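You operate a simulated robot arm through the tools that you are given. There is no shell and no other tool. Be economical: measure what you need, move in short steps, check, and stop when the job is done.

The job below is to be done with a simulated two-armed robot. You get a single attempt, and the scene is never put back.

Task
Hold the wand, pull off the blue nozzle and push on the green nozzle.
Fine: the blue nozzle ends on rack post two; the third nozzle stays put. Drag no hose. Pinch, break and dent nothing; leave nothing switched on.

The check looks at the end state, three seconds after you hand in, the way a careful person would. Anything else that was tipped, shoved, dropped, spilled or broken makes it a failure.

Robot
Two 7-joint arms with two-finger parallel grippers on one trunk, on a base that drives. Base frame: it is fixed to the floor where the robot stands at the start and does not move with it; the origin is under the middle of the robot, x ahead of it, y to its left, z up. Units: m, rad, N and s.
The left shoulder is at the start at [0.02, 0.113, 1.322], the right one opposite. With the tool pointing down near the work surface each hand reaches from about 0.1 to 0.56 m from the robot's upright axis, wherever it stands, measured 20 degrees to its own side. Places, roughly: rack post two [0.7, -0.1, 0.9]. Payload 1.57 kg a hand.
The tool frame of a hand sits at the grasp point between the pads (the TCP): z along the fingers, y along the line on which they close. The tips reach 0.03 m beyond it. Largest opening 0.08 m; finger width 0.017, thickness 0.012; the body of the gripper, 0.04 by 0.082 m, starts 0.08 m behind the TCP.
Orientation is told as [roll, pitch, yaw] about the base's x, y, z axes, in that order, counted from this pose: with the fingers straight down and closing along the base's y, the tool's x points along the base's -x, its y along +y and its z along -z.

Tools
- The arms move only by the tool drive_tool. It takes "left_increments", "right_increments" or both (then of equal length, played together; a hand with none holds still); each is one flat list of numbers, 7 for each row, row after row: the shift along the base's x, y, z in m, then the turn, a rotation vector about the base's x, y, z in rad, then the gripper command, from -1 (shut) to 1 (fully open), values between in proportion. In form: [x, y, z, rx, ry, rz, fingers, x, y, z, rx, ry, rz, fingers, ...]. A call has 1 to 10 rows; each row shifts and turns the commanded pose from where the row before left it. Rows are played at 5 a second. More than 0.05 m and 0.15 rad between two rows, or a gripper value outside its range, and nothing of the call is played. A pose out of reach is approached as far as the arm can. The call stops where the force on the tool passes 40 N (or 10 N more than at its start, if that is more) or the arm is blocked; 0.2 s more then pass. Each finger travels about 0.045 m/s and halts on what it meets, pressing with about 31 N; the grip force reading is that of the motor and also rises with nothing between the fingers. The clock runs only during rows and for 0.2 s after the last one: add rows that do not move to give the fingers time. It gives the time, the measured TCP pose, the force on the tool (base axes), the opening and the grip force at its end, in the units of the frame above (readings bear some noise), with the torque about the TCP (base axes, N m) and any sound that the robot's microphone picked up.
- Cameras (640 x 400 px; columns grow to the right, rows downward): "scene" is now at [0.0999, 0.0152, 1.4603]; the picture's right is [0.16, -0.99, 0.00], its down [-0.45, -0.07, -0.89] and it looks along [0.88, 0.14, -0.45] (base axes); focal length 249 px, centre (320, 200). "left" rides on the left gripper at [0.072, 0.007, -0.122] in its tool frame; the picture's right is [-0.09, 1.00, 0.00], its down [-0.84, -0.08, -0.54] and it looks along [-0.54, -0.05, 0.84] (tool axes); focal length 238 px, centre (320, 200). "right" rides on the right gripper at [0.072, -0.007, -0.122] in its tool frame; the picture's right is [0.09, 1.00, 0.00], its down [-0.84, 0.08, -0.54] and it looks along [-0.54, 0.05, 0.84] (tool axes); focal length 238 px, centre (320, 200). There is no depth. A picture from a camera that has moved, and an enlarged one, comes with that camera's place and axes in the base frame and with its lens.
- snapshot(camera): a new picture of that camera. It takes no simulated time.
- lift_body(by): slides the trunk up (or, below 0, down) by that many m; the arms and the scene camera ride with it, the base frame stays. It gives what a move gives, with no picture.
- base_move(legs): drives the robot by 1 to 6 legs, each [ahead, left, turn to the left] in m, m and rad, along the robot's own axes; the way and the turn of a leg run together, so that a leg with both is an arc; at most 1.5 m and 3.142 rad a leg. The arms and the cameras ride along, it lands a little off, and it stops where it bumps. It gives what a move gives.
- aim_head(pan, tilt): turns the head with the scene camera to pan (to the left, within 1.396 rad either way) and tilt (down, from -0.506 to 1.204), counted from straight ahead of the robot. It gives what a move gives.
- enlarge(camera, box): a new picture of the part [left, top, right, bottom] of that camera's present view, enlarged. It takes no simulated time.
- close_job(): hands the job in; it is judged then, once.

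Work in short steps. Places have to be worked out from the pictures, the camera data and where the tool is seen: move nearer, look again, correct. Check each grasp and each placing, and mend what went wrong. You have 120 turns and 108 pictures in all, those below and enlarged ones among them. Open the grippers and draw the arms clear of the work before you hand the job in, unless the task says otherwise; then end with one line.

The tools are called after ">>>" by a JSON object that holds its "method" and its "body". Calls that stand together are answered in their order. drive_tool: Moves the arms, as the interface text tells. Its arguments: {"type":"object","properties":{"left_increments":{"type":"array"},"right_increments":{"type":"array"}},"required":[]} The other tools are called the same way: lift_body (by) slides the trunk up or down; base_move (legs) drives the base; aim_head (pan, tilt) turns the head that bears the scene camera; snapshot (camera) takes a picture; enlarge (camera, box) takes an enlarged picture of a part of a camera's view; close_job () hands the job in.

At the start:

```text
time: 0.0
left_tool_pos: [0.4149, 0.2052, 1.3659]
left_orientation: [0.0, 0.0, 0.002]
left_wrist_force: [0.5, -0.1, -0.5]
left_torque: [0.0, -0.03, -0.02]
left_grip_width: 0.0798
left_grasp_force: 0.1
right_tool_pos: [0.3244, -0.0978, 1.3277]
right_orientation: [0.0, 0.001, 0.0]
right_wrist_force: [0.0, -0.3, -0.1]
right_torque: [-0.01, -0.02, 0.02]
right_grip_width: 0.0802
right_grasp_force: 0.1
trunk travel left (down, up): [-0.375, 0.195]
robot x, y, heading: [-0.0004, 0.0034, -0.002]
head pan, tilt: [0.162, 0.468]
```

scene: 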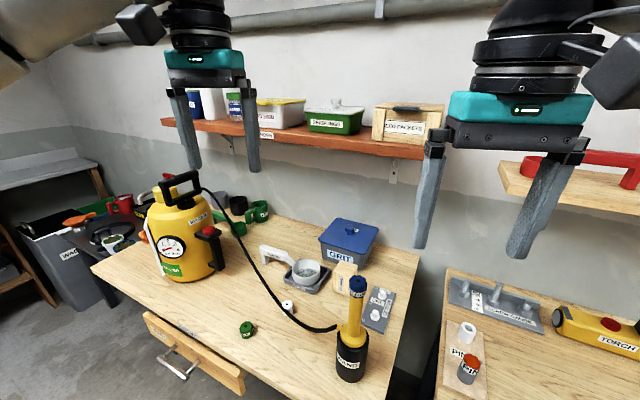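
right: 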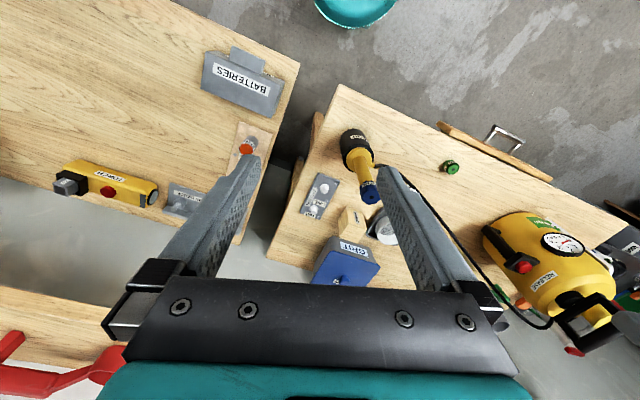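
left: 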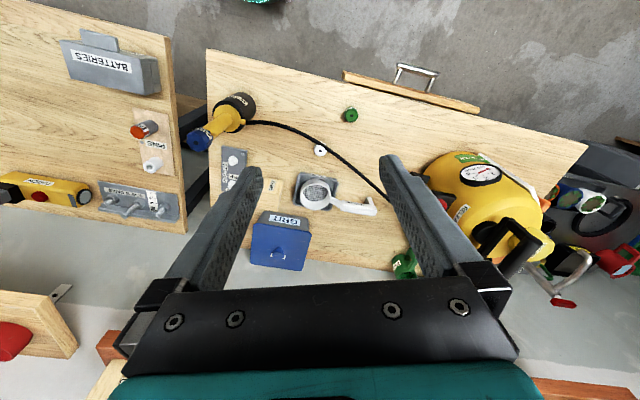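

The wand stands in a black stand at the right end of the table, with its blue nozzle on top and a grey rack beside it. I'll enlarge the wand/rack area and the sprayer.

>>> {"method": "enlarge", "body": {"camera": "scene", "box": [220, 240, 420, 390]}}

>>> {"method": "enlarge", "body": {"camera": "right", "box": [280, 110, 480, 260]}}

>>> {"method": "enlarge", "body": {"camera": "scene", "box": [120, 160, 280, 290]}}

```text
2.67 times, centred on (320, 315) of scene
camera zoom: at [0.0999, 0.0152, 1.4603], right [0.16, -0.99, 0.0], down [-0.45, -0.07, -0.89], along [0.88, 0.14, -0.45], focal length 663 px, centre (320, -107)
```

zoom: 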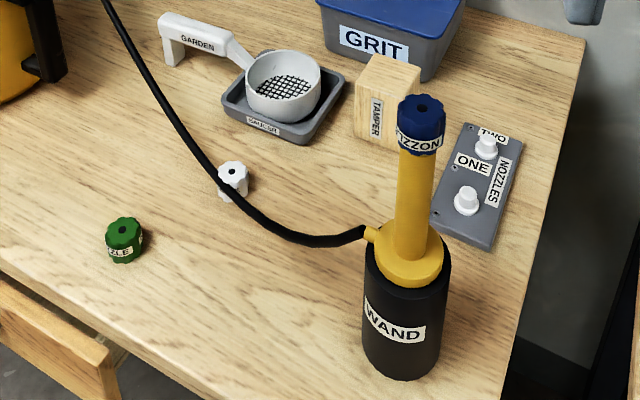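

```text
2.67 times, centred on (380, 185) of right
camera zoom: at [0.2526, -0.1037, 1.4499], right [-0.09, 1.0, 0.0], down [0.84, 0.08, 0.54], along [0.54, 0.05, -0.84], focal length 636 px, centre (160, 240)
```

zoom: 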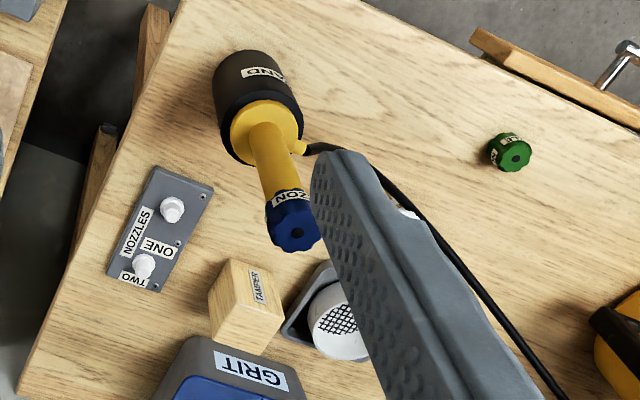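

```text
3.08 times, centred on (200, 225) of scene
camera zoom: at [0.0999, 0.0152, 1.4603], right [0.16, -0.99, 0.0], down [-0.45, -0.07, -0.89], along [0.88, 0.14, -0.45], focal length 765 px, centre (689, 123)
```

zoom: 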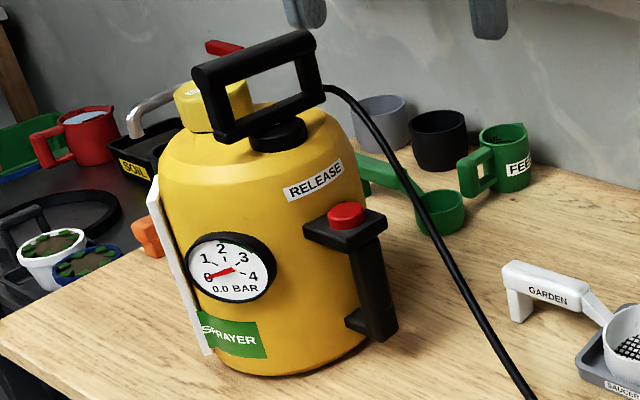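

Triangulating: the blue nozzle's top is about [0.453, 0, 1.12], green about [0.485, 0.266, 0.888], post two about [0.66, -0.085, 0.865]. I need to know how far the base can go forward, so I look down.

>>> {"method": "aim_head", "body": {"pan": 0.1, "tilt": 1.1}}

>>> {"method": "snapshot", "body": {"camera": "scene"}}

```text
time: 1.0
left_tool_pos: [0.415, 0.2055, 1.3641]
left_orientation: [-0.001, 0.0, 0.002]
left_wrist_force: [-0.1, 0.5, 0.0]
left_torque: [0.0, 0.01, 0.0]
left_grip_width: 0.0802
left_grasp_force: 0.0
right_tool_pos: [0.3239, -0.098, 1.3271]
right_orientation: [0.0, 0.0, 0.0]
right_wrist_force: [-0.3, -0.1, -0.7]
right_torque: [0.0, -0.02, 0.0]
right_grip_width: 0.08
right_grasp_force: 0.0
trunk travel left (down, up): [-0.375, 0.195]
robot x, y, heading: [-0.0019, 0.004, 0.003]
head pan, tilt: [0.099, 1.1]
```

```text
101 pictures are left
camera scene: at [0.0724, 0.0066, 1.4098], right [0.1, -0.99, 0.0], down [-0.89, -0.09, -0.45], along [0.45, 0.05, -0.89], focal length 249 px, centre (320, 200)
```

scene: 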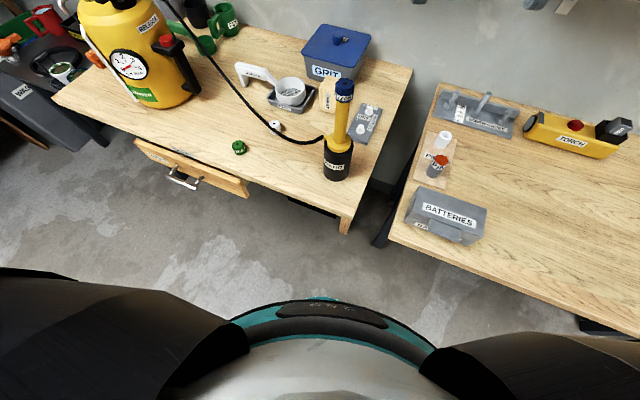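

The front table corner is near [0.30, -0.03] and the base seems to end before x≈0.2, so I advance 0.085 m carefully.

>>> {"method": "base_move", "body": {"legs": [[0.085, 0, 0]]}}

>>> {"method": "aim_head", "body": {"pan": 0.1, "tilt": 0.85}}

>>> {"method": "snapshot", "body": {"camera": "scene"}}

>>> {"method": "snapshot", "body": {"camera": "left"}}

>>> {"method": "snapshot", "body": {"camera": "right"}}

```text
time: 2.1
left_tool_pos: [0.4999, 0.2051, 1.3647]
left_orientation: [0.0, -0.001, 0.002]
left_wrist_force: [1.1, -0.1, 0.0]
left_torque: [-0.02, 0.06, 0.03]
left_grip_width: 0.08
left_grasp_force: 0.0
right_tool_pos: [0.4083, -0.0968, 1.3283]
right_orientation: [0.0, 0.0, 0.001]
right_wrist_force: [0.1, -0.1, -0.6]
right_torque: [-0.01, 0.02, 0.02]
right_grip_width: 0.08
right_grasp_force: 0.0
trunk travel left (down, up): [-0.375, 0.195]
robot x, y, heading: [0.0815, -0.0024, -0.003]
head pan, tilt: [0.099, 1.1]
```

```text
time: 2.9
left_tool_pos: [0.498, 0.205, 1.3658]
left_orientation: [0.0, 0.001, 0.001]
left_wrist_force: [0.3, -0.3, 0.1]
left_torque: [0.0, 0.01, -0.02]
left_grip_width: 0.08
left_grasp_force: 0.1
right_tool_pos: [0.4081, -0.0965, 1.3276]
right_orientation: [0.0, 0.0, 0.002]
right_wrist_force: [0.0, 0.5, -0.1]
right_torque: [-0.01, -0.04, 0.0]
right_grip_width: 0.0801
right_grasp_force: 0.0
trunk travel left (down, up): [-0.375, 0.195]
robot x, y, heading: [0.0847, 0.0032, -0.0]
head pan, tilt: [0.099, 0.85]
```

```text
100 pictures are left
camera scene: at [0.1709, 0.0081, 1.4275], right [0.1, -0.99, 0.0], down [-0.75, -0.07, -0.66], along [0.66, 0.07, -0.75], focal length 249 px, centre (320, 200)
```

scene: 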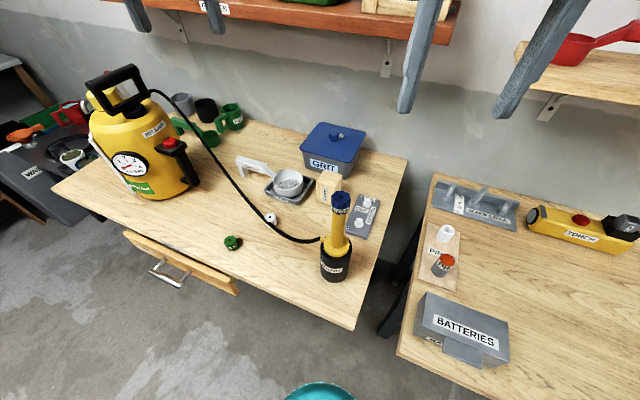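

```text
99 pictures are left
camera left: at [0.4265, 0.2111, 1.4867], right [0.09, 1.0, 0.0], down [0.84, -0.08, 0.54], along [0.54, -0.05, -0.84], focal length 238 px, centre (320, 200)
```

left: 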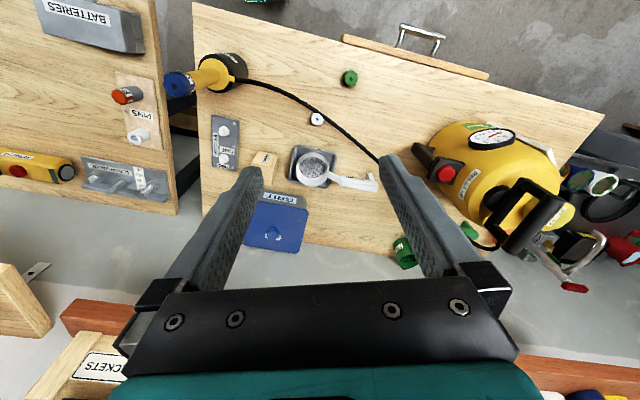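

```text
98 pictures are left
camera right: at [0.3362, -0.1036, 1.45], right [-0.09, 1.0, 0.0], down [0.84, 0.08, 0.54], along [0.54, 0.05, -0.84], focal length 238 px, centre (320, 200)
```

right: 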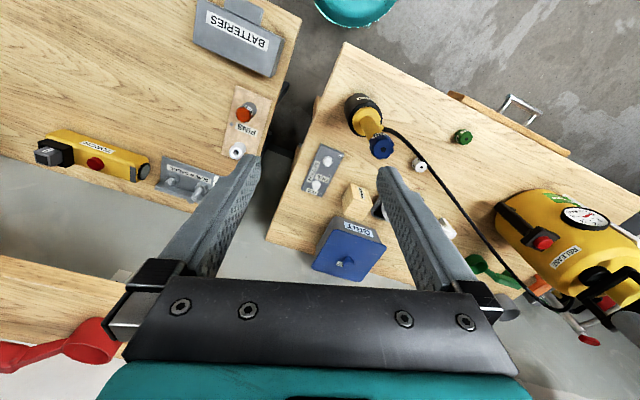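

No bump. Enlarged views now to pin down the wand, rack posts and green nozzle.

>>> {"method": "enlarge", "body": {"camera": "scene", "box": [305, 175, 385, 285]}}

>>> {"method": "enlarge", "body": {"camera": "right", "box": [300, 80, 490, 200]}}

>>> {"method": "enlarge", "body": {"camera": "left", "box": [150, 40, 390, 190]}}

>>> {"method": "enlarge", "body": {"camera": "scene", "box": [200, 190, 300, 265]}}

```text
3.64 times, centred on (345, 230) of scene
camera zoom: at [0.1709, 0.0081, 1.4275], right [0.1, -0.99, 0.0], down [-0.75, -0.07, -0.66], along [0.66, 0.07, -0.75], focal length 904 px, centre (229, 91)
```

zoom: 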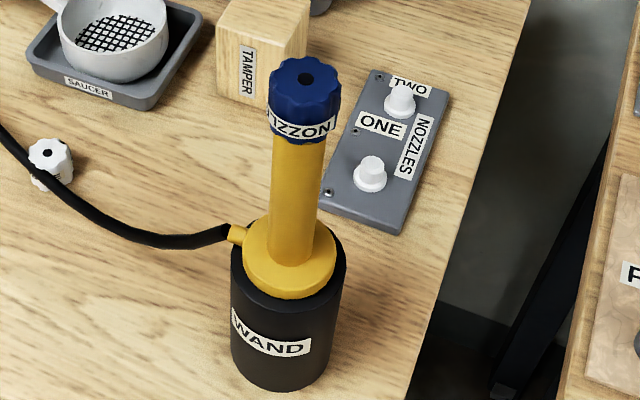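

```text
3.33 times, centred on (395, 140) of right
camera zoom: at [0.3362, -0.1036, 1.45], right [-0.09, 1.0, 0.0], down [0.84, 0.08, 0.54], along [0.54, 0.05, -0.84], focal length 794 px, centre (70, 400)
```

zoom: 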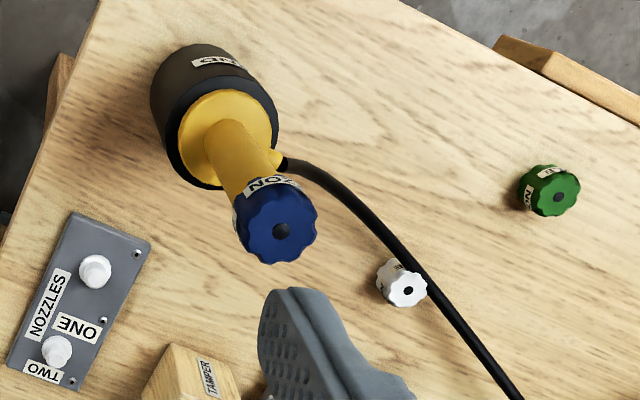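

```text
2.67 times, centred on (270, 115) of left
camera zoom: at [0.4265, 0.2111, 1.4867], right [0.09, 1.0, 0.0], down [0.84, -0.08, 0.54], along [0.54, -0.05, -0.84], focal length 636 px, centre (453, 427)
```

zoom: 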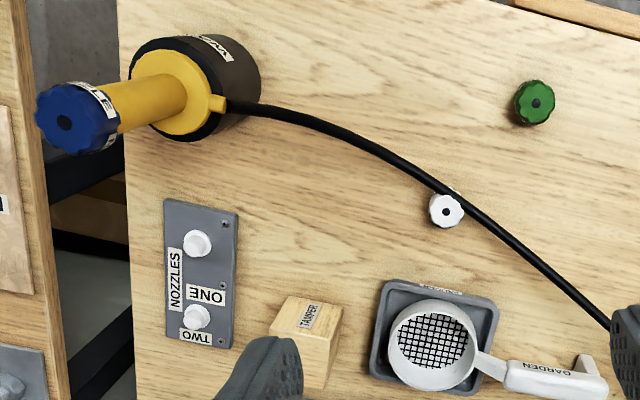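

```text
5.33 times, centred on (250, 228) of scene
camera zoom: at [0.1709, 0.0081, 1.4275], right [0.1, -0.99, 0.0], down [-0.75, -0.07, -0.66], along [0.66, 0.07, -0.75], focal length 1326 px, centre (693, 53)
```

zoom: 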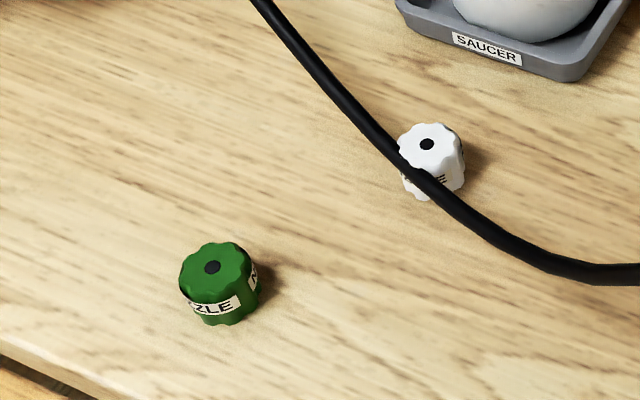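

Two-view fixes: blue top [0.454, 0.001, 1.116], post two tip [0.666, -0.084, 0.857], green top [0.496, 0.278, 0.866]. The left hand will hold the wand's yellow shaft near z 1.045 from the left; first I turn it, staying high.

>>> {"method": "drive_tool", "body": {"left_increments": [-0.014, 0, -0.012, 0, 0, -0.1496, 1, -0.014, 0, -0.012, 0, 0, -0.1496, 1, -0.014, 0, -0.012, 0, 0, -0.1496, 1, -0.014, 0, -0.012, 0, 0, -0.1496, 1, -0.014, 0, -0.012, 0, 0, -0.1496, 1, -0.014, 0, -0.012, 0, 0, -0.1496, 1, -0.014, 0, -0.012, 0, 0, -0.1496, 1]}}

>>> {"method": "drive_tool", "body": {"left_increments": [0, 0.005, 0, -0.126, -0.0727, 0, 1, 0, 0.005, 0, -0.126, -0.0727, 0, 1, 0, 0.005, 0, -0.126, -0.0727, 0, 1, 0, 0.005, 0, -0.126, -0.0727, 0, 1, 0, 0.005, 0, -0.126, -0.0727, 0, 1, 0, 0.005, 0, -0.126, -0.0727, 0, 1, 0, 0.005, 0, -0.126, -0.0727, 0, 1, 0, 0.005, 0, -0.126, -0.0727, 0, 1, 0, 0.005, 0, -0.126, -0.0727, 0, 1]}}

>>> {"method": "snapshot", "body": {"camera": "scene"}}

```text
time: 4.5
left_tool_pos: [0.3967, 0.1986, 1.2783]
left_orientation: [0.0, 0.0, -1.045]
left_wrist_force: [-0.1, 0.1, -0.9]
left_torque: [0.0, 0.04, 0.01]
left_grip_width: 0.0802
left_grasp_force: 0.0
left hand out of reach, approached as far as the arm can: row 7
right_tool_pos: [0.4076, -0.0976, 1.3279]
right_orientation: [0.0, -0.001, -0.002]
right_wrist_force: [-0.1, 0.0, 0.7]
right_torque: [0.05, 0.05, -0.02]
right_grip_width: 0.0802
right_grasp_force: 0.1
trunk travel left (down, up): [-0.375, 0.195]
robot x, y, heading: [0.0834, 0.0021, -0.002]
head pan, tilt: [0.099, 0.85]
```

```text
time: 6.5
left_tool_pos: [0.3428, 0.1764, 1.3274]
left_orientation: [-0.028, -1.311, -1.02]
left_wrist_force: [0.3, 0.5, 0.2]
left_torque: [0.06, 0.03, 0.01]
left_grip_width: 0.0802
left_grasp_force: 0.1
left hand out of reach, approached as far as the arm can: row 1, 2, 3, 4, 5, 6, 7, 8, 9
right_tool_pos: [0.4078, -0.0977, 1.327]
right_orientation: [0.001, 0.0, 0.001]
right_wrist_force: [0.1, 0.2, 0.0]
right_torque: [0.01, -0.02, 0.0]
right_grip_width: 0.0799
right_grasp_force: 0.0
trunk travel left (down, up): [-0.375, 0.195]
robot x, y, heading: [0.0807, -0.0017, 0.002]
head pan, tilt: [0.099, 0.85]
```

```text
93 pictures are left
camera scene: at [0.1712, 0.0079, 1.4275], right [0.1, -0.99, 0.0], down [-0.75, -0.07, -0.66], along [0.66, 0.07, -0.75], focal length 249 px, centre (320, 200)
```

scene: 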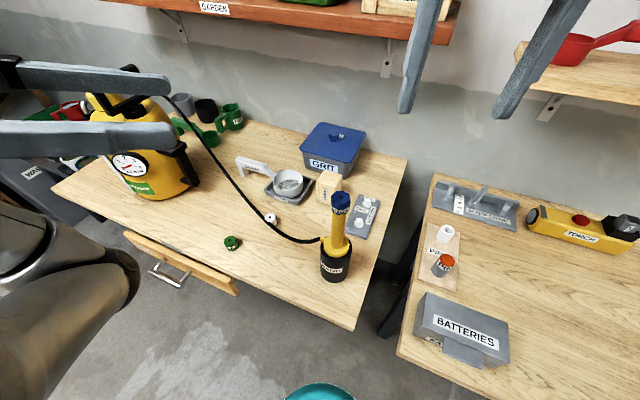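

The left hand is now turned as wanted but the arm is folded too tightly there. I bring it lower and farther out toward the pregrasp.

>>> {"method": "drive_tool", "body": {"left_increments": [0.01, 0, -0.03, 0, 0, 0, 1, 0.01, 0, -0.03, 0, 0, 0, 1, 0.01, 0, -0.03, 0, 0, 0, 1, 0, 0, 0, 0, 0, 0, 1]}}

```text
time: 7.5
left_tool_pos: [0.3431, 0.176, 1.3279]
left_orientation: [-0.016, -1.308, -1.031]
left_wrist_force: [1.5, 0.2, 0.1]
left_torque: [0.01, 0.03, 0.0]
left_grip_width: 0.0799
left_grasp_force: 0.1
left hand out of reach, approached as far as the arm can: row 1, 2, 3
right_tool_pos: [0.4085, -0.098, 1.3281]
right_orientation: [-0.001, 0.001, 0.002]
right_wrist_force: [-0.3, 0.0, -0.2]
right_torque: [0.0, 0.03, 0.0]
right_grip_width: 0.0798
right_grasp_force: 0.1
trunk travel left (down, up): [-0.375, 0.195]
robot x, y, heading: [0.0845, 0.0018, -0.004]
head pan, tilt: [0.099, 0.85]
```

The arm sits at a limit; I try moving outward and up to get free, to do the lowering with a more favourable posture.

>>> {"method": "drive_tool", "body": {"left_increments": [0.03, 0.03, 0, 0, 0, 0, 1, 0.03, 0.03, 0, 0, 0, 0, 1, 0.03, 0.03, 0, 0, 0, 0, 1]}}

```text
time: 8.3
left_tool_pos: [0.3678, 0.21, 1.3818]
left_orientation: [-0.015, -1.311, -1.03]
left_wrist_force: [0.6, -0.9, 0.4]
left_torque: [0.0, -0.01, -0.01]
left_grip_width: 0.08
left_grasp_force: 0.0
left hand out of reach, approached as far as the arm can: row 1, 2, 3
right_tool_pos: [0.4083, -0.0976, 1.3276]
right_orientation: [0.0, 0.0, -0.001]
right_wrist_force: [-0.3, 0.3, 0.3]
right_torque: [-0.02, -0.05, 0.0]
right_grip_width: 0.08
right_grasp_force: 0.0
trunk travel left (down, up): [-0.375, 0.195]
robot x, y, heading: [0.0851, -0.0013, 0.0]
head pan, tilt: [0.099, 0.85]
```

The limit seems to be the level hand. I reduce the tilt to ~46° from vertical and then descend.

>>> {"method": "drive_tool", "body": {"left_increments": [0, 0, 0, 0.108, 0.0625, 0, 1, 0, 0, 0, 0.108, 0.0625, 0, 1, 0, 0, 0, 0.108, 0.0625, 0, 1, 0, 0, 0, 0.108, 0.0625, 0, 1, 0, 0, -0.03, 0, 0, 0, 1, 0, 0, -0.03, 0, 0, 0, 1, 0, 0, -0.03, 0, 0, 0, 1]}}

```text
time: 9.9
left_tool_pos: [0.3556, 0.195, 1.3001]
left_orientation: [-0.003, -0.81, -1.043]
left_wrist_force: [0.5, -0.2, 1.0]
left_torque: [0.01, -0.03, 0.0]
left_grip_width: 0.08
left_grasp_force: 0.0
left hand out of reach, approached as far as the arm can: row 6, 7
right_tool_pos: [0.4089, -0.0979, 1.3271]
right_orientation: [0.0, 0.0, 0.001]
right_wrist_force: [-0.3, -0.2, -0.5]
right_torque: [0.0, -0.02, 0.0]
right_grip_width: 0.08
right_grasp_force: 0.0
trunk travel left (down, up): [-0.375, 0.195]
robot x, y, heading: [0.0869, 0.0002, -0.002]
head pan, tilt: [0.099, 0.85]
```

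It wants more room outward; I move forward while lowering, staying left of the wand.

>>> {"method": "drive_tool", "body": {"left_increments": [0.03, 0, 0, 0, 0, 0, 1, 0.03, 0, 0, 0, 0, 0, 1, 0.01, 0, -0.03, 0, 0, 0, 1, 0, 0, -0.03, 0, 0, 0, 1, 0, 0, -0.03, 0, 0, 0, 1]}}

```text
time: 11.1
left_tool_pos: [0.3706, 0.1553, 1.2611]
left_orientation: [-0.005, -0.809, -1.04]
left_wrist_force: [-0.3, -0.1, 0.4]
left_torque: [0.04, -0.02, 0.03]
left_grip_width: 0.0798
left_grasp_force: 0.1
left hand out of reach, approached as far as the arm can: row 1, 2, 3, 4, 5
right_tool_pos: [0.4098, -0.0976, 1.3267]
right_orientation: [0.0, -0.001, -0.001]
right_wrist_force: [0.4, -0.1, 0.0]
right_torque: [-0.01, 0.04, -0.04]
right_grip_width: 0.08
right_grasp_force: 0.0
trunk travel left (down, up): [-0.375, 0.195]
robot x, y, heading: [0.0846, 0.0, -0.003]
head pan, tilt: [0.099, 0.85]
```

Still blocked; the yaw may be the constraint. I turn the yaw back to about -20° and test descent again.

>>> {"method": "drive_tool", "body": {"left_increments": [0, 0, 0, 0, 0, 0.14, 1, 0, 0, 0, 0, 0, 0.14, 1, 0, 0, 0, 0, 0, 0.14, 1, 0, 0, 0, 0, 0, 0.14, 1, 0, 0, 0, 0, 0, 0.14, 1, 0.02, 0, -0.03, 0, 0, 0, 1, 0.02, 0, -0.03, 0, 0, 0, 1, 0.02, 0, -0.03, 0, 0, 0, 1]}}

>>> {"method": "snapshot", "body": {"camera": "scene"}}

```text
time: 12.9
left_tool_pos: [0.4916, 0.1828, 1.2075]
left_orientation: [-0.002, -0.811, -0.344]
left_wrist_force: [0.6, 0.7, -0.8]
left_torque: [-0.01, 0.0, -0.01]
left_grip_width: 0.0799
left_grasp_force: 0.0
left hand out of reach, approached as far as the arm can: row 1, 2, 3, 4, 5
right_tool_pos: [0.4095, -0.0986, 1.3267]
right_orientation: [0.0, 0.0, 0.002]
right_wrist_force: [-0.1, -0.8, 0.1]
right_torque: [0.02, -0.02, 0.03]
right_grip_width: 0.0802
right_grasp_force: 0.0
trunk travel left (down, up): [-0.375, 0.195]
robot x, y, heading: [0.084, -0.0018, 0.001]
head pan, tilt: [0.099, 0.85]
```

```text
92 pictures are left
camera scene: at [0.1713, 0.0084, 1.4275], right [0.1, -0.99, 0.0], down [-0.75, -0.08, -0.66], along [0.66, 0.07, -0.75], focal length 249 px, centre (320, 200)
```

scene: 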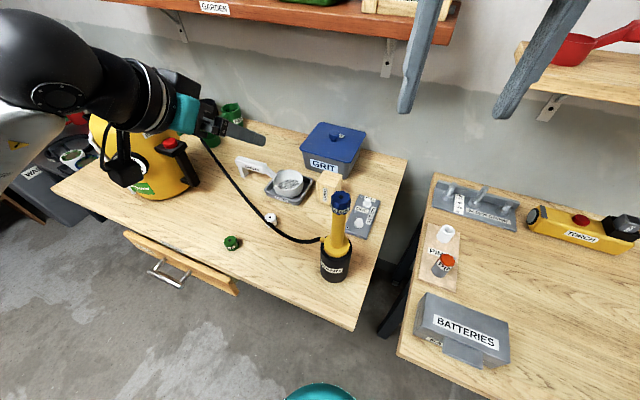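

Now this posture is free. I'll straddle the shaft by descending vertically over the nozzle (37 mm vs 80 mm opening). First move the right hand away to the right and bring the left hand above the wand.

>>> {"method": "drive_tool", "body": {"left_increments": [0, -0.03, 0, 0, 0, 0, 1, 0, -0.03, 0, 0, 0, 0, 1, -0.01, -0.03, 0, 0, 0, 0, 1, -0.01, -0.03, 0, 0, 0, 0, 1, -0.01, -0.03, 0, 0, 0, 0, 1, -0.0075, -0.03, 0, 0, 0, 0, 1], "right_increments": [0.02, -0.04, 0, 0, 0, 0, 1, 0.02, -0.04, 0, 0, 0, 0, 1, 0.02, -0.03, 0, 0, 0, 0, 1, 0.02, -0.03, 0, 0, 0, 0, 1, 0, 0, 0, 0, 0, 0, 1, 0, 0, 0, 0, 0, 0, 1]}}

>>> {"method": "snapshot", "body": {"camera": "left"}}

>>> {"method": "snapshot", "body": {"camera": "scene"}}

```text
time: 14.3
left_tool_pos: [0.4551, 0.0026, 1.2081]
left_orientation: [-0.002, -0.811, -0.344]
left_wrist_force: [0.5, -0.3, 0.3]
left_torque: [0.01, 0.0, -0.02]
left_grip_width: 0.0802
left_grasp_force: 0.2
right_tool_pos: [0.4889, -0.2389, 1.3266]
right_orientation: [0.002, 0.002, 0.0]
right_wrist_force: [-0.2, -0.2, 0.3]
right_torque: [0.01, 0.0, 0.02]
right_grip_width: 0.08
right_grasp_force: 0.0
trunk travel left (down, up): [-0.375, 0.195]
robot x, y, heading: [0.0837, -0.0004, 0.003]
head pan, tilt: [0.099, 0.85]
```

```text
91 pictures are left
camera left: at [0.3272, 0.0547, 1.2396], right [0.4, 0.92, 0.07], down [0.15, -0.13, 0.98], along [0.91, -0.38, -0.19], focal length 238 px, centre (320, 200)
```

left: 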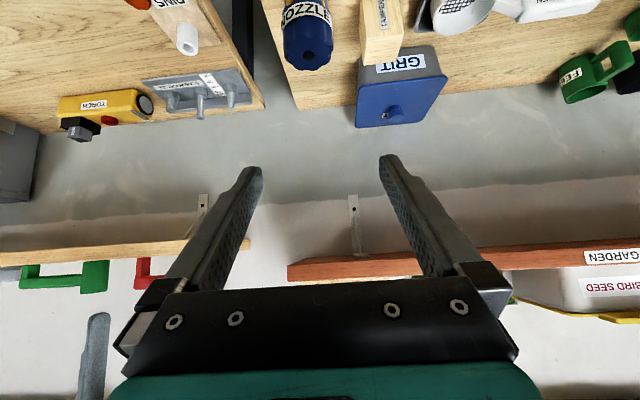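

```text
90 pictures are left
camera scene: at [0.1713, 0.007, 1.4275], right [0.1, -0.99, 0.0], down [-0.75, -0.07, -0.66], along [0.66, 0.07, -0.75], focal length 249 px, centre (320, 200)
```

scene: 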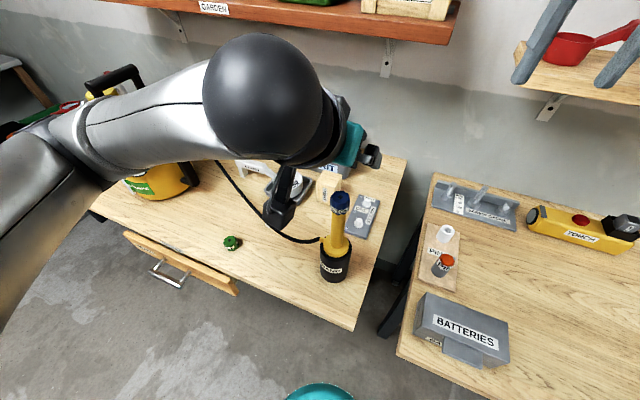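

The nozzle appears right where the line below the TCP should be (≈(308,52) vs predicted (310,57)). I descend along the shaft.

>>> {"method": "drive_tool", "body": {"left_increments": [0, 0, -0.025, 0, 0, 0, 1, 0, 0, -0.025, 0, 0, 0, 1, 0, 0, -0.025, 0, 0, 0, 1, 0, 0, -0.025, 0, 0, 0, 1]}}

>>> {"method": "snapshot", "body": {"camera": "left"}}

```text
time: 15.3
left_tool_pos: [0.4546, 0.003, 1.1085]
left_orientation: [-0.004, -0.811, -0.344]
left_wrist_force: [-0.2, 0.2, -0.4]
left_torque: [0.02, 0.03, -0.03]
left_grip_width: 0.0797
left_grasp_force: 0.0
right_tool_pos: [0.4878, -0.2379, 1.3273]
right_orientation: [0.0, 0.001, 0.0]
right_wrist_force: [0.4, 0.5, -0.1]
right_torque: [-0.01, -0.04, -0.02]
right_grip_width: 0.08
right_grasp_force: 0.0
trunk travel left (down, up): [-0.375, 0.195]
robot x, y, heading: [0.0828, 0.0028, -0.0]
head pan, tilt: [0.099, 0.85]
```

```text
89 pictures are left
camera left: at [0.3278, 0.0565, 1.1394], right [0.4, 0.92, 0.06], down [0.15, -0.13, 0.98], along [0.91, -0.38, -0.19], focal length 238 px, centre (320, 200)
```

left: 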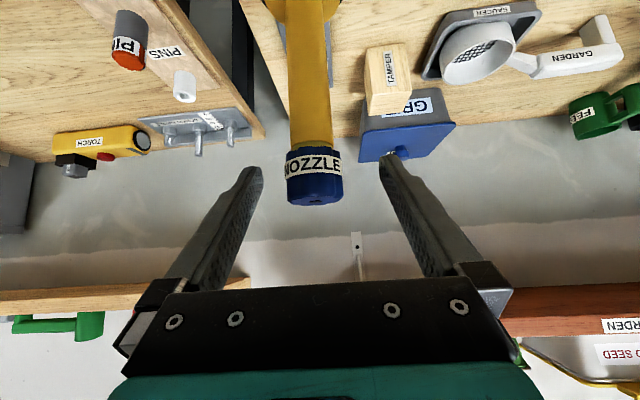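

Well centered. Descend another 0.078 m to z≈1.03 on the bare shaft and look before closing.

>>> {"method": "drive_tool", "body": {"left_increments": [0, 0, -0.026, 0, 0, 0, 1, 0, 0, -0.026, 0, 0, 0, 1, 0, 0, -0.026, 0, 0, 0, 1]}}

>>> {"method": "snapshot", "body": {"camera": "left"}}

>>> {"method": "snapshot", "body": {"camera": "scene"}}

```text
time: 16.1
left_tool_pos: [0.4479, -0.0329, 1.0416]
left_orientation: [-0.145, -0.823, -0.249]
left_wrist_force: [5.5, 6.6, 1.4]
left_torque: [0.02, -0.15, -0.13]
left_grip_width: 0.08
left_grasp_force: 0.1
right_tool_pos: [0.4889, -0.2379, 1.3269]
right_orientation: [0.0, 0.0, 0.001]
right_wrist_force: [0.9, -0.2, 1.0]
right_torque: [-0.01, -0.03, -0.01]
right_grip_width: 0.0802
right_grasp_force: 0.0
trunk travel left (down, up): [-0.375, 0.195]
robot x, y, heading: [0.0851, 0.0005, 0.002]
head pan, tilt: [0.099, 0.85]
heard: snap
stopped in row 3 (left hand): the force on the tool passed its limit at 52 N (the readings are from after the stop); the commanded pose is now the measured one
```

```text
88 pictures are left
camera left: at [0.3217, 0.0227, 1.07], right [0.41, 0.91, -0.03], down [0.16, -0.04, 0.99], along [0.9, -0.41, -0.16], focal length 238 px, centre (320, 200)
```

left: 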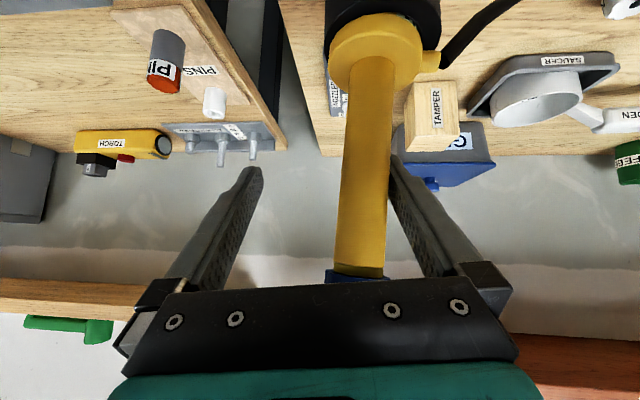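

```text
87 pictures are left
camera scene: at [0.1717, 0.0082, 1.4275], right [0.1, -0.99, 0.0], down [-0.75, -0.08, -0.66], along [0.66, 0.07, -0.75], focal length 249 px, centre (320, 200)
```

scene: 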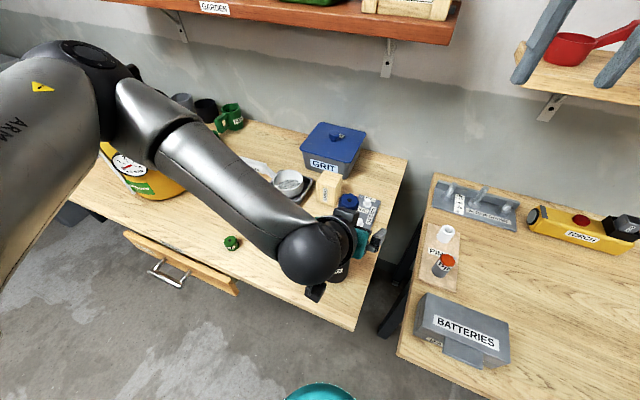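

A snap and a sideways slip: the arm swung when its posture changed. I'll look closely before doing anything.

>>> {"method": "enlarge", "body": {"camera": "scene", "box": [290, 170, 410, 310]}}

>>> {"method": "enlarge", "body": {"camera": "left", "box": [270, 0, 470, 300]}}

>>> {"method": "snapshot", "body": {"camera": "right"}}

```text
2.86 times, centred on (350, 240) of scene
camera zoom: at [0.1717, 0.0082, 1.4275], right [0.1, -0.99, 0.0], down [-0.75, -0.08, -0.66], along [0.66, 0.07, -0.75], focal length 711 px, centre (234, 86)
```

zoom: 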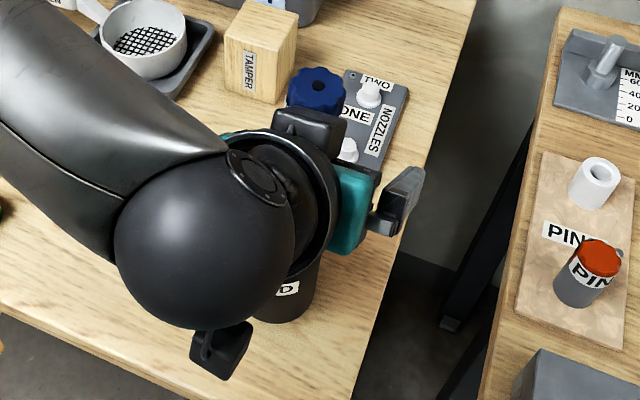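

```text
1.33 times, centred on (370, 150) of left
camera zoom: at [0.3217, 0.0227, 1.07], right [0.41, 0.91, -0.03], down [0.16, -0.04, 0.99], along [0.9, -0.41, -0.16], focal length 318 px, centre (253, 267)
```

zoom: 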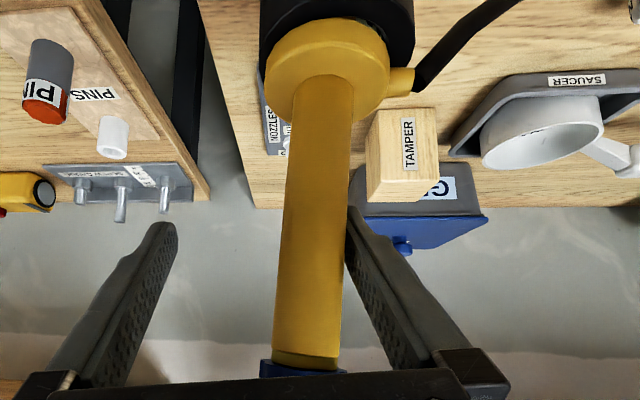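

```text
84 pictures are left
camera right: at [0.4166, -0.2435, 1.4496], right [-0.09, 1.0, 0.0], down [0.84, 0.08, 0.54], along [0.54, 0.05, -0.84], focal length 238 px, centre (320, 200)
```

right: 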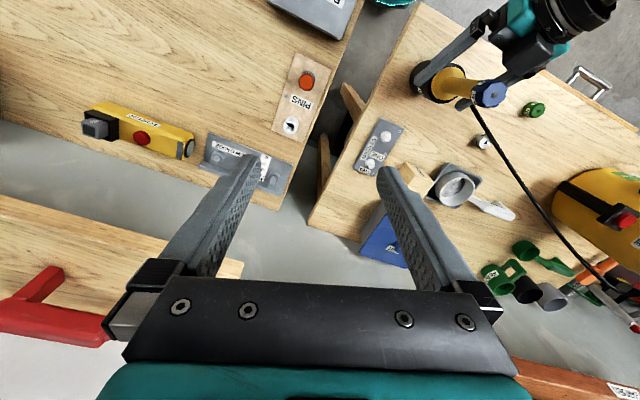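

The wand is still upright between the fingers. I zoom on the right camera to see the wand and nozzle state.

>>> {"method": "enlarge", "body": {"camera": "right", "box": [390, 0, 550, 120]}}

```text
3.33 times, centred on (470, 60) of right
camera zoom: at [0.4166, -0.2435, 1.4496], right [-0.09, 1.0, 0.0], down [0.84, 0.08, 0.54], along [0.54, 0.05, -0.84], focal length 794 px, centre (-180, 667)
```

zoom: 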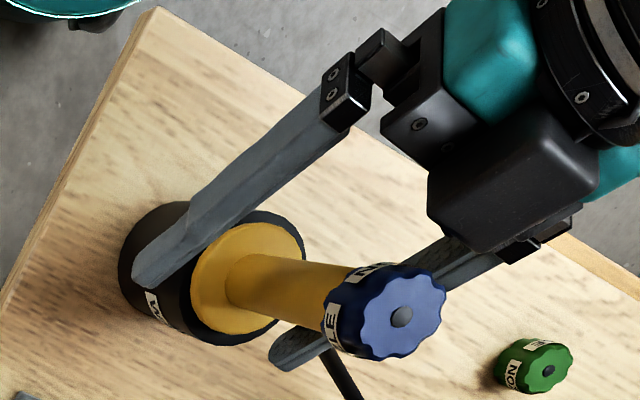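

The wand appears intact but pushed ~1 cm toward -y by the left finger. I relieve that by easing the left hand +y in small steps.

>>> {"method": "drive_tool", "body": {"left_increments": [0, 0.008, 0, 0, 0, 0, 1, 0, 0.008, 0, 0, 0, 0, 1, 0, 0.008, 0, 0, 0, 0, 1]}}

>>> {"method": "enlarge", "body": {"camera": "right", "box": [390, 0, 550, 120]}}

>>> {"method": "snapshot", "body": {"camera": "left"}}

```text
time: 16.9
left_tool_pos: [0.4467, -0.0345, 1.0413]
left_orientation: [-0.15, -0.822, -0.252]
left_wrist_force: [7.2, 10.9, 4.0]
left_torque: [0.3, -0.14, -0.14]
left_grip_width: 0.0801
left_grasp_force: 0.1
left hand out of reach, approached as far as the arm can: row 1, 2, 3
right_tool_pos: [0.4889, -0.2356, 1.3274]
right_orientation: [-0.002, 0.002, 0.001]
right_wrist_force: [0.7, -0.4, 0.4]
right_torque: [0.02, 0.04, -0.01]
right_grip_width: 0.0803
right_grasp_force: 0.1
trunk travel left (down, up): [-0.375, 0.195]
robot x, y, heading: [0.0836, -0.0009, 0.001]
head pan, tilt: [0.099, 0.85]
```

```text
3.33 times, centred on (470, 60) of right
camera zoom: at [0.4169, -0.2416, 1.4498], right [-0.09, 1.0, 0.0], down [0.84, 0.08, 0.54], along [0.54, 0.05, -0.84], focal length 794 px, centre (-180, 667)
```

zoom: 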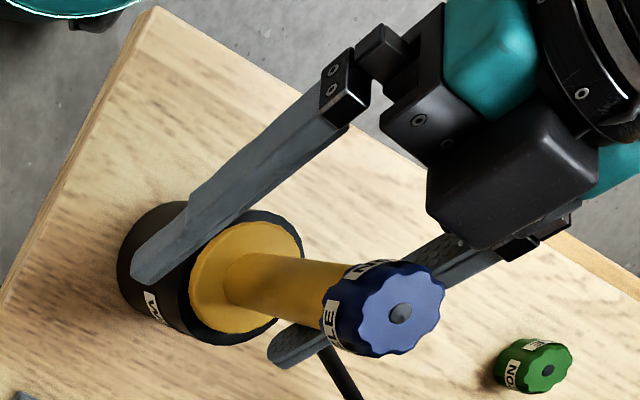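

```text
81 pictures are left
camera left: at [0.3209, 0.0234, 1.0701], right [0.41, 0.91, -0.03], down [0.16, -0.04, 0.99], along [0.9, -0.41, -0.17], focal length 238 px, centre (320, 200)
```

left: 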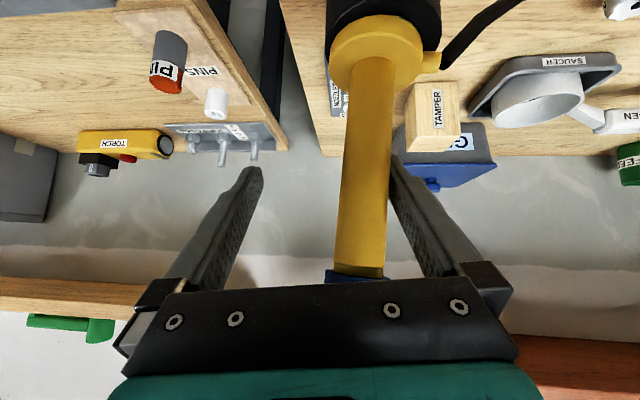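

The arm can't get +y by itself here, but the whole base can: driving 0.03 m left carries the hand off the shaft.

>>> {"method": "base_move", "body": {"legs": [[0, 0.03, 0]]}}

>>> {"method": "snapshot", "body": {"camera": "left"}}

>>> {"method": "enlarge", "body": {"camera": "right", "box": [370, 0, 530, 120]}}

```text
time: 17.8
left_tool_pos: [0.4449, -0.0062, 1.0428]
left_orientation: [-0.155, -0.821, -0.253]
left_wrist_force: [0.1, 0.2, 0.4]
left_torque: [0.01, 0.02, -0.02]
left_grip_width: 0.0801
left_grasp_force: 0.0
right_tool_pos: [0.4883, -0.2062, 1.3281]
right_orientation: [-0.001, -0.002, -0.002]
right_wrist_force: [-0.4, 0.3, -0.2]
right_torque: [-0.07, 0.01, -0.01]
right_grip_width: 0.0801
right_grasp_force: 0.0
trunk travel left (down, up): [-0.375, 0.195]
robot x, y, heading: [0.0829, 0.0283, -0.003]
head pan, tilt: [0.099, 0.85]
```

```text
80 pictures are left
camera left: at [0.3191, 0.0524, 1.0702], right [0.41, 0.91, -0.04], down [0.17, -0.04, 0.99], along [0.89, -0.41, -0.17], focal length 238 px, centre (320, 200)
```

left: 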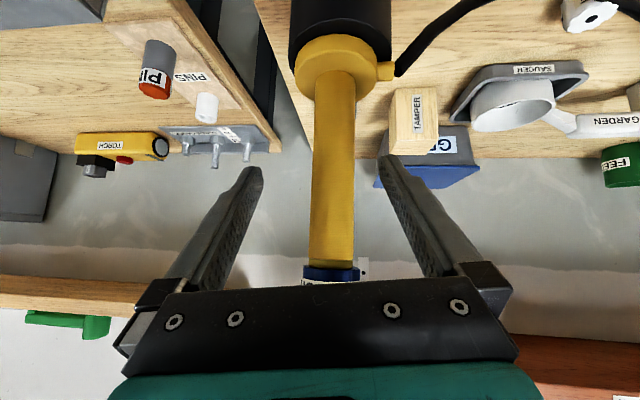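

```text
3.33 times, centred on (450, 60) of right
camera zoom: at [0.4158, -0.2121, 1.4501], right [-0.09, 1.0, 0.0], down [0.84, 0.08, 0.54], along [0.54, 0.05, -0.84], focal length 794 px, centre (-113, 667)
```

zoom: 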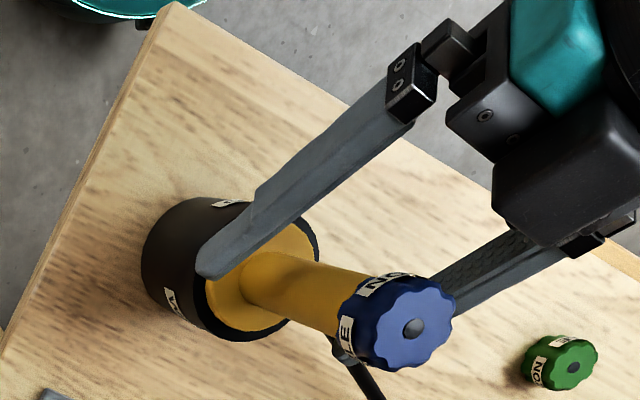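

The wand sprang back to its original place ([0.455, 0, 1.116]) and sits nearly centered between the fingers. I nudge 7 mm left to center, then close.

>>> {"method": "base_move", "body": {"legs": [[0, 0.007, 0]]}}

>>> {"method": "enlarge", "body": {"camera": "left", "box": [220, 100, 420, 300]}}

```text
time: 18.5
left_tool_pos: [0.4441, -0.0002, 1.0405]
left_orientation: [-0.152, -0.821, -0.253]
left_wrist_force: [0.2, -0.1, 0.0]
left_torque: [-0.02, 0.0, -0.01]
left_grip_width: 0.0799
left_grasp_force: 0.1
right_tool_pos: [0.4892, -0.2006, 1.328]
right_orientation: [0.001, 0.0, -0.001]
right_wrist_force: [0.4, -0.3, 0.4]
right_torque: [-0.01, 0.03, 0.03]
right_grip_width: 0.08
right_grasp_force: 0.0
trunk travel left (down, up): [-0.375, 0.195]
robot x, y, heading: [0.0807, 0.037, -0.006]
head pan, tilt: [0.099, 0.85]
```

```text
2.00 times, centred on (320, 200) of left
camera zoom: at [0.3192, 0.0582, 1.0702], right [0.41, 0.91, -0.04], down [0.17, -0.04, 0.99], along [0.89, -0.41, -0.17], focal length 477 px, centre (320, 200)
```

zoom: 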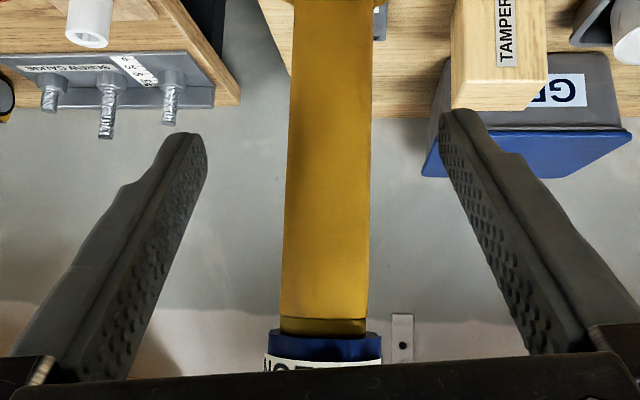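

Centered. The hand is rolled ~6°, so I'd like to level the closing axis first with tiny steps, rising slightly.

>>> {"method": "drive_tool", "body": {"left_increments": [0, 0, 0.008, 0.033, -0.0085, 0.0366, 1, 0, 0, 0.004, 0, 0, 0, 1]}}

```text
time: 19.1
left_tool_pos: [0.4449, 0.001, 1.0534]
left_orientation: [-0.102, -0.821, -0.252]
left_wrist_force: [1.3, 1.1, -0.2]
left_torque: [0.02, 0.0, 0.0]
left_grip_width: 0.0801
left_grasp_force: 0.0
right_tool_pos: [0.4881, -0.2003, 1.3278]
right_orientation: [-0.001, 0.001, 0.0]
right_wrist_force: [-0.2, -0.2, 0.5]
right_torque: [0.03, -0.01, -0.01]
right_grip_width: 0.0799
right_grasp_force: 0.0
trunk travel left (down, up): [-0.375, 0.195]
robot x, y, heading: [0.0838, 0.0373, -0.001]
head pan, tilt: [0.099, 0.85]
```

That followed well; the remaining roll correction, no further rise.

>>> {"method": "drive_tool", "body": {"left_increments": [0, 0, 0, 0.033, -0.0085, 0.0366, 1, 0, 0, 0, 0.033, -0.0085, 0.0366, 1]}}

>>> {"method": "snapshot", "body": {"camera": "left"}}

```text
time: 19.7
left_tool_pos: [0.4451, 0.0001, 1.0544]
left_orientation: [-0.003, -0.821, -0.251]
left_wrist_force: [0.0, 0.6, 0.8]
left_torque: [-0.01, -0.03, 0.0]
left_grip_width: 0.0801
left_grasp_force: 0.0
right_tool_pos: [0.4883, -0.2011, 1.327]
right_orientation: [-0.001, 0.0, -0.002]
right_wrist_force: [0.1, -0.6, 1.1]
right_torque: [-0.02, 0.01, -0.02]
right_grip_width: 0.08
right_grasp_force: 0.0
trunk travel left (down, up): [-0.375, 0.195]
robot x, y, heading: [0.0841, 0.036, 0.004]
head pan, tilt: [0.099, 0.85]
```

```text
77 pictures are left
camera left: at [0.3128, 0.0408, 1.0843], right [0.31, 0.95, 0.07], down [0.15, -0.12, 0.98], along [0.94, -0.3, -0.18], focal length 238 px, centre (320, 200)
```

left: 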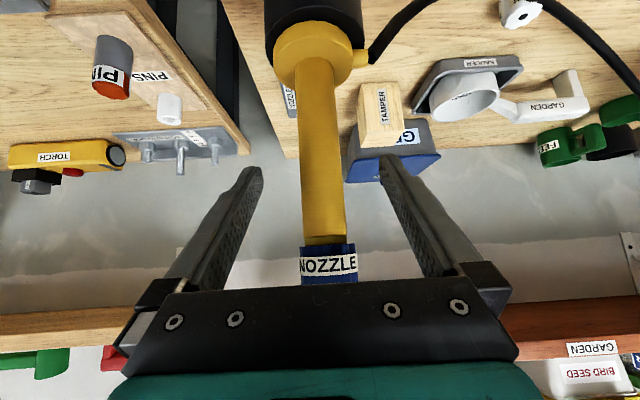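

Centered and level. Close the left hand on the shaft.

>>> {"method": "drive_tool", "body": {"left_increments": [0, 0, 0, 0, 0, 0, -1, 0, 0, 0, 0, 0, 0, -1, 0, 0, 0, 0, 0, 0, -1, 0, 0, 0, 0, 0, 0, -1, 0, 0, 0, 0, 0, 0, -1]}}

>>> {"method": "snapshot", "body": {"camera": "left"}}

>>> {"method": "enlarge", "body": {"camera": "right", "box": [360, 0, 520, 120]}}

```text
time: 20.9
left_tool_pos: [0.4448, 0.0006, 1.0546]
left_orientation: [-0.003, -0.82, -0.254]
left_wrist_force: [-0.6, -0.7, 0.6]
left_torque: [-0.02, -0.03, -0.03]
left_grip_width: 0.0257
left_grasp_force: 30.7
right_tool_pos: [0.4871, -0.2002, 1.3281]
right_orientation: [0.001, 0.0, 0.0]
right_wrist_force: [0.1, -0.6, -0.1]
right_torque: [0.04, -0.01, 0.01]
right_grip_width: 0.0801
right_grasp_force: 0.0
trunk travel left (down, up): [-0.375, 0.195]
robot x, y, heading: [0.0847, 0.0356, 0.001]
head pan, tilt: [0.099, 0.85]
```

```text
76 pictures are left
camera left: at [0.3127, 0.041, 1.0842], right [0.31, 0.95, 0.07], down [0.15, -0.12, 0.98], along [0.94, -0.3, -0.18], focal length 238 px, centre (320, 200)
```

left: 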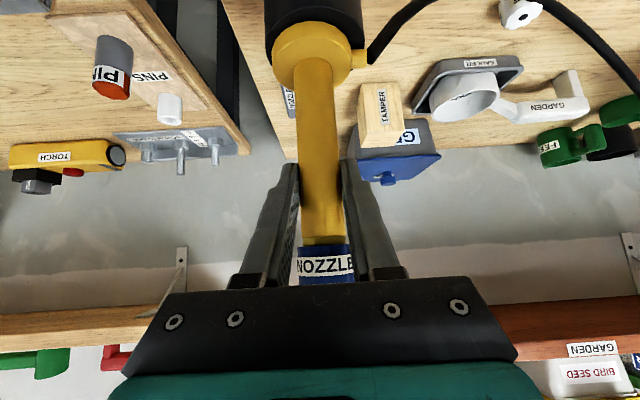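

```text
3.33 times, centred on (440, 60) of right
camera zoom: at [0.4159, -0.2068, 1.4498], right [-0.09, 1.0, 0.0], down [0.84, 0.08, 0.54], along [0.54, 0.05, -0.84], focal length 794 px, centre (-80, 667)
```

zoom: 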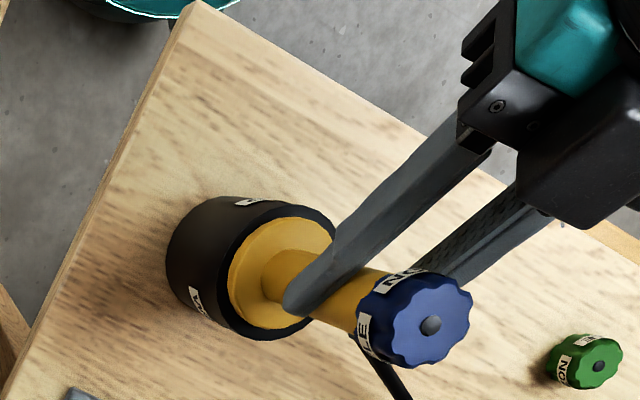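

The left hand now holds the shaft (25.7 mm, 31 N). Next the right hand: yaw it +30° so its camera avoids the left wrist, and bring it nearer at safe height.

>>> {"method": "drive_tool", "body": {"right_increments": [-0.008, 0.02, -0.012, 0, 0, 0.13, 1, -0.008, 0.02, -0.012, 0, 0, 0.13, 1, -0.008, 0.03, -0.012, 0, 0, 0.13, 1, -0.008, 0.03, -0.012, 0, 0, 0.13, 1]}}

>>> {"method": "snapshot", "body": {"camera": "right"}}

>>> {"method": "snapshot", "body": {"camera": "scene"}}

```text
time: 21.9
left_tool_pos: [0.4449, 0.0014, 1.0539]
left_orientation: [-0.001, -0.82, -0.252]
left_wrist_force: [0.8, -0.4, 1.1]
left_torque: [0.03, 0.02, -0.02]
left_grip_width: 0.0257
left_grasp_force: 31.6
right_tool_pos: [0.4565, -0.1019, 1.2806]
right_orientation: [0.0, -0.001, 0.521]
right_wrist_force: [-0.2, 0.4, -0.2]
right_torque: [0.01, 0.0, -0.02]
right_grip_width: 0.0799
right_grasp_force: 0.1
trunk travel left (down, up): [-0.375, 0.195]
robot x, y, heading: [0.0817, 0.0377, 0.002]
head pan, tilt: [0.099, 0.85]
```

```text
74 pictures are left
camera right: at [0.3976, -0.1411, 1.4022], right [-0.58, 0.82, 0.0], down [0.69, 0.48, 0.54], along [0.44, 0.31, -0.84], focal length 238 px, centre (320, 200)
```

right: 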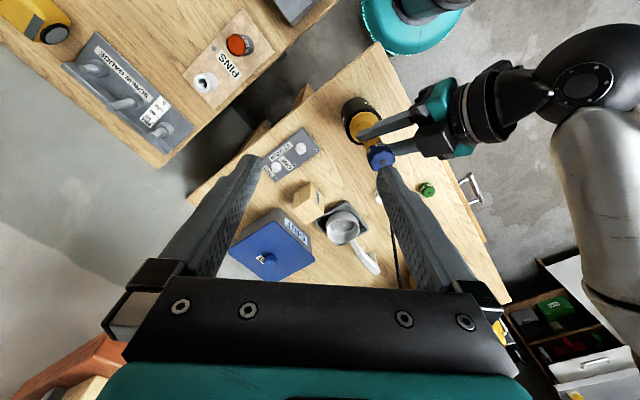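

```text
73 pictures are left
camera scene: at [0.1713, 0.0455, 1.4275], right [0.1, -0.99, 0.0], down [-0.75, -0.08, -0.66], along [0.66, 0.07, -0.75], focal length 249 px, centre (320, 200)
```

scene: 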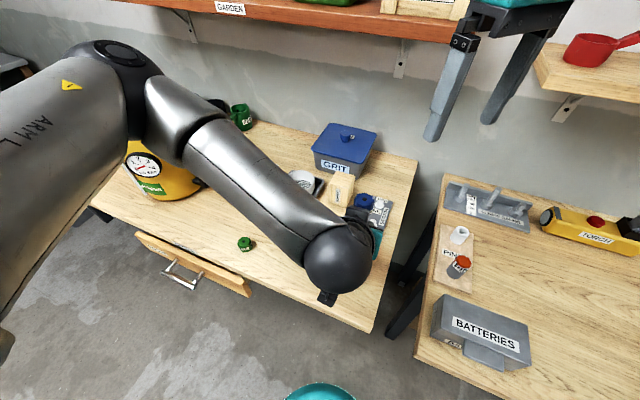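

Clear space above the wand. Move the right hand over the nozzle at z 1.20 (tips at 1.17, above the nozzle top), partly closing to ~60 mm.

>>> {"method": "drive_tool", "body": {"right_increments": [0, 0.034, -0.01, 0, 0, 0, 0.5, -0.001, 0.034, -0.02, 0, 0, 0, 0.5, -0.001, 0.033, -0.025, 0, 0, 0, 0.5, 0, 0, -0.025, 0, 0, 0, 0.5]}}

>>> {"method": "snapshot", "body": {"camera": "right"}}

>>> {"method": "snapshot", "body": {"camera": "scene"}}

```text
time: 22.9
left_tool_pos: [0.4444, 0.0012, 1.0532]
left_orientation: [-0.001, -0.82, -0.254]
left_wrist_force: [1.2, 0.4, 0.4]
left_torque: [0.0, -0.03, 0.05]
left_grip_width: 0.0257
left_grasp_force: 30.4
right_tool_pos: [0.4544, -0.0001, 1.1999]
right_orientation: [0.003, 0.0, 0.52]
right_wrist_force: [0.7, 0.2, 0.1]
right_torque: [0.03, 0.01, 0.0]
right_grip_width: 0.0601
right_grasp_force: 0.0
trunk travel left (down, up): [-0.375, 0.195]
robot x, y, heading: [0.0831, 0.0354, -0.002]
head pan, tilt: [0.099, 0.85]
```

```text
72 pictures are left
camera right: at [0.3946, -0.0409, 1.3216], right [-0.57, 0.82, 0.0], down [0.69, 0.48, 0.54], along [0.44, 0.31, -0.84], focal length 238 px, centre (320, 200)
```

right: 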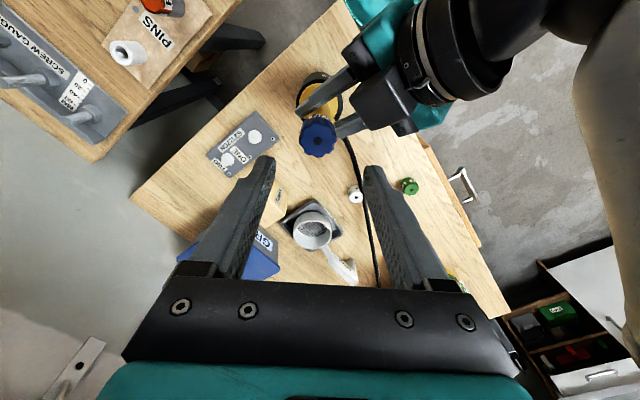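

```text
71 pictures are left
camera scene: at [0.1711, 0.0447, 1.4275], right [0.1, -0.99, 0.0], down [-0.75, -0.07, -0.66], along [0.66, 0.07, -0.75], focal length 249 px, centre (320, 200)
```

scene: 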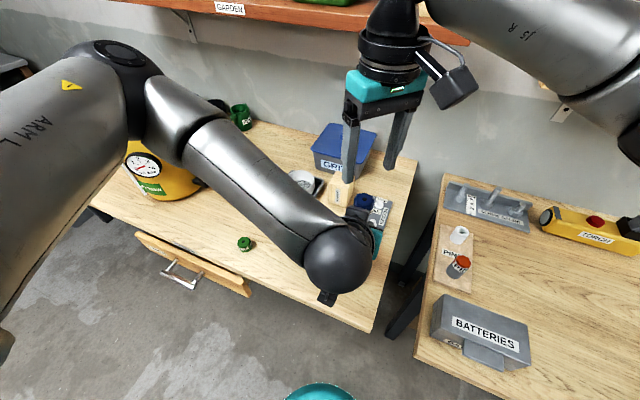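

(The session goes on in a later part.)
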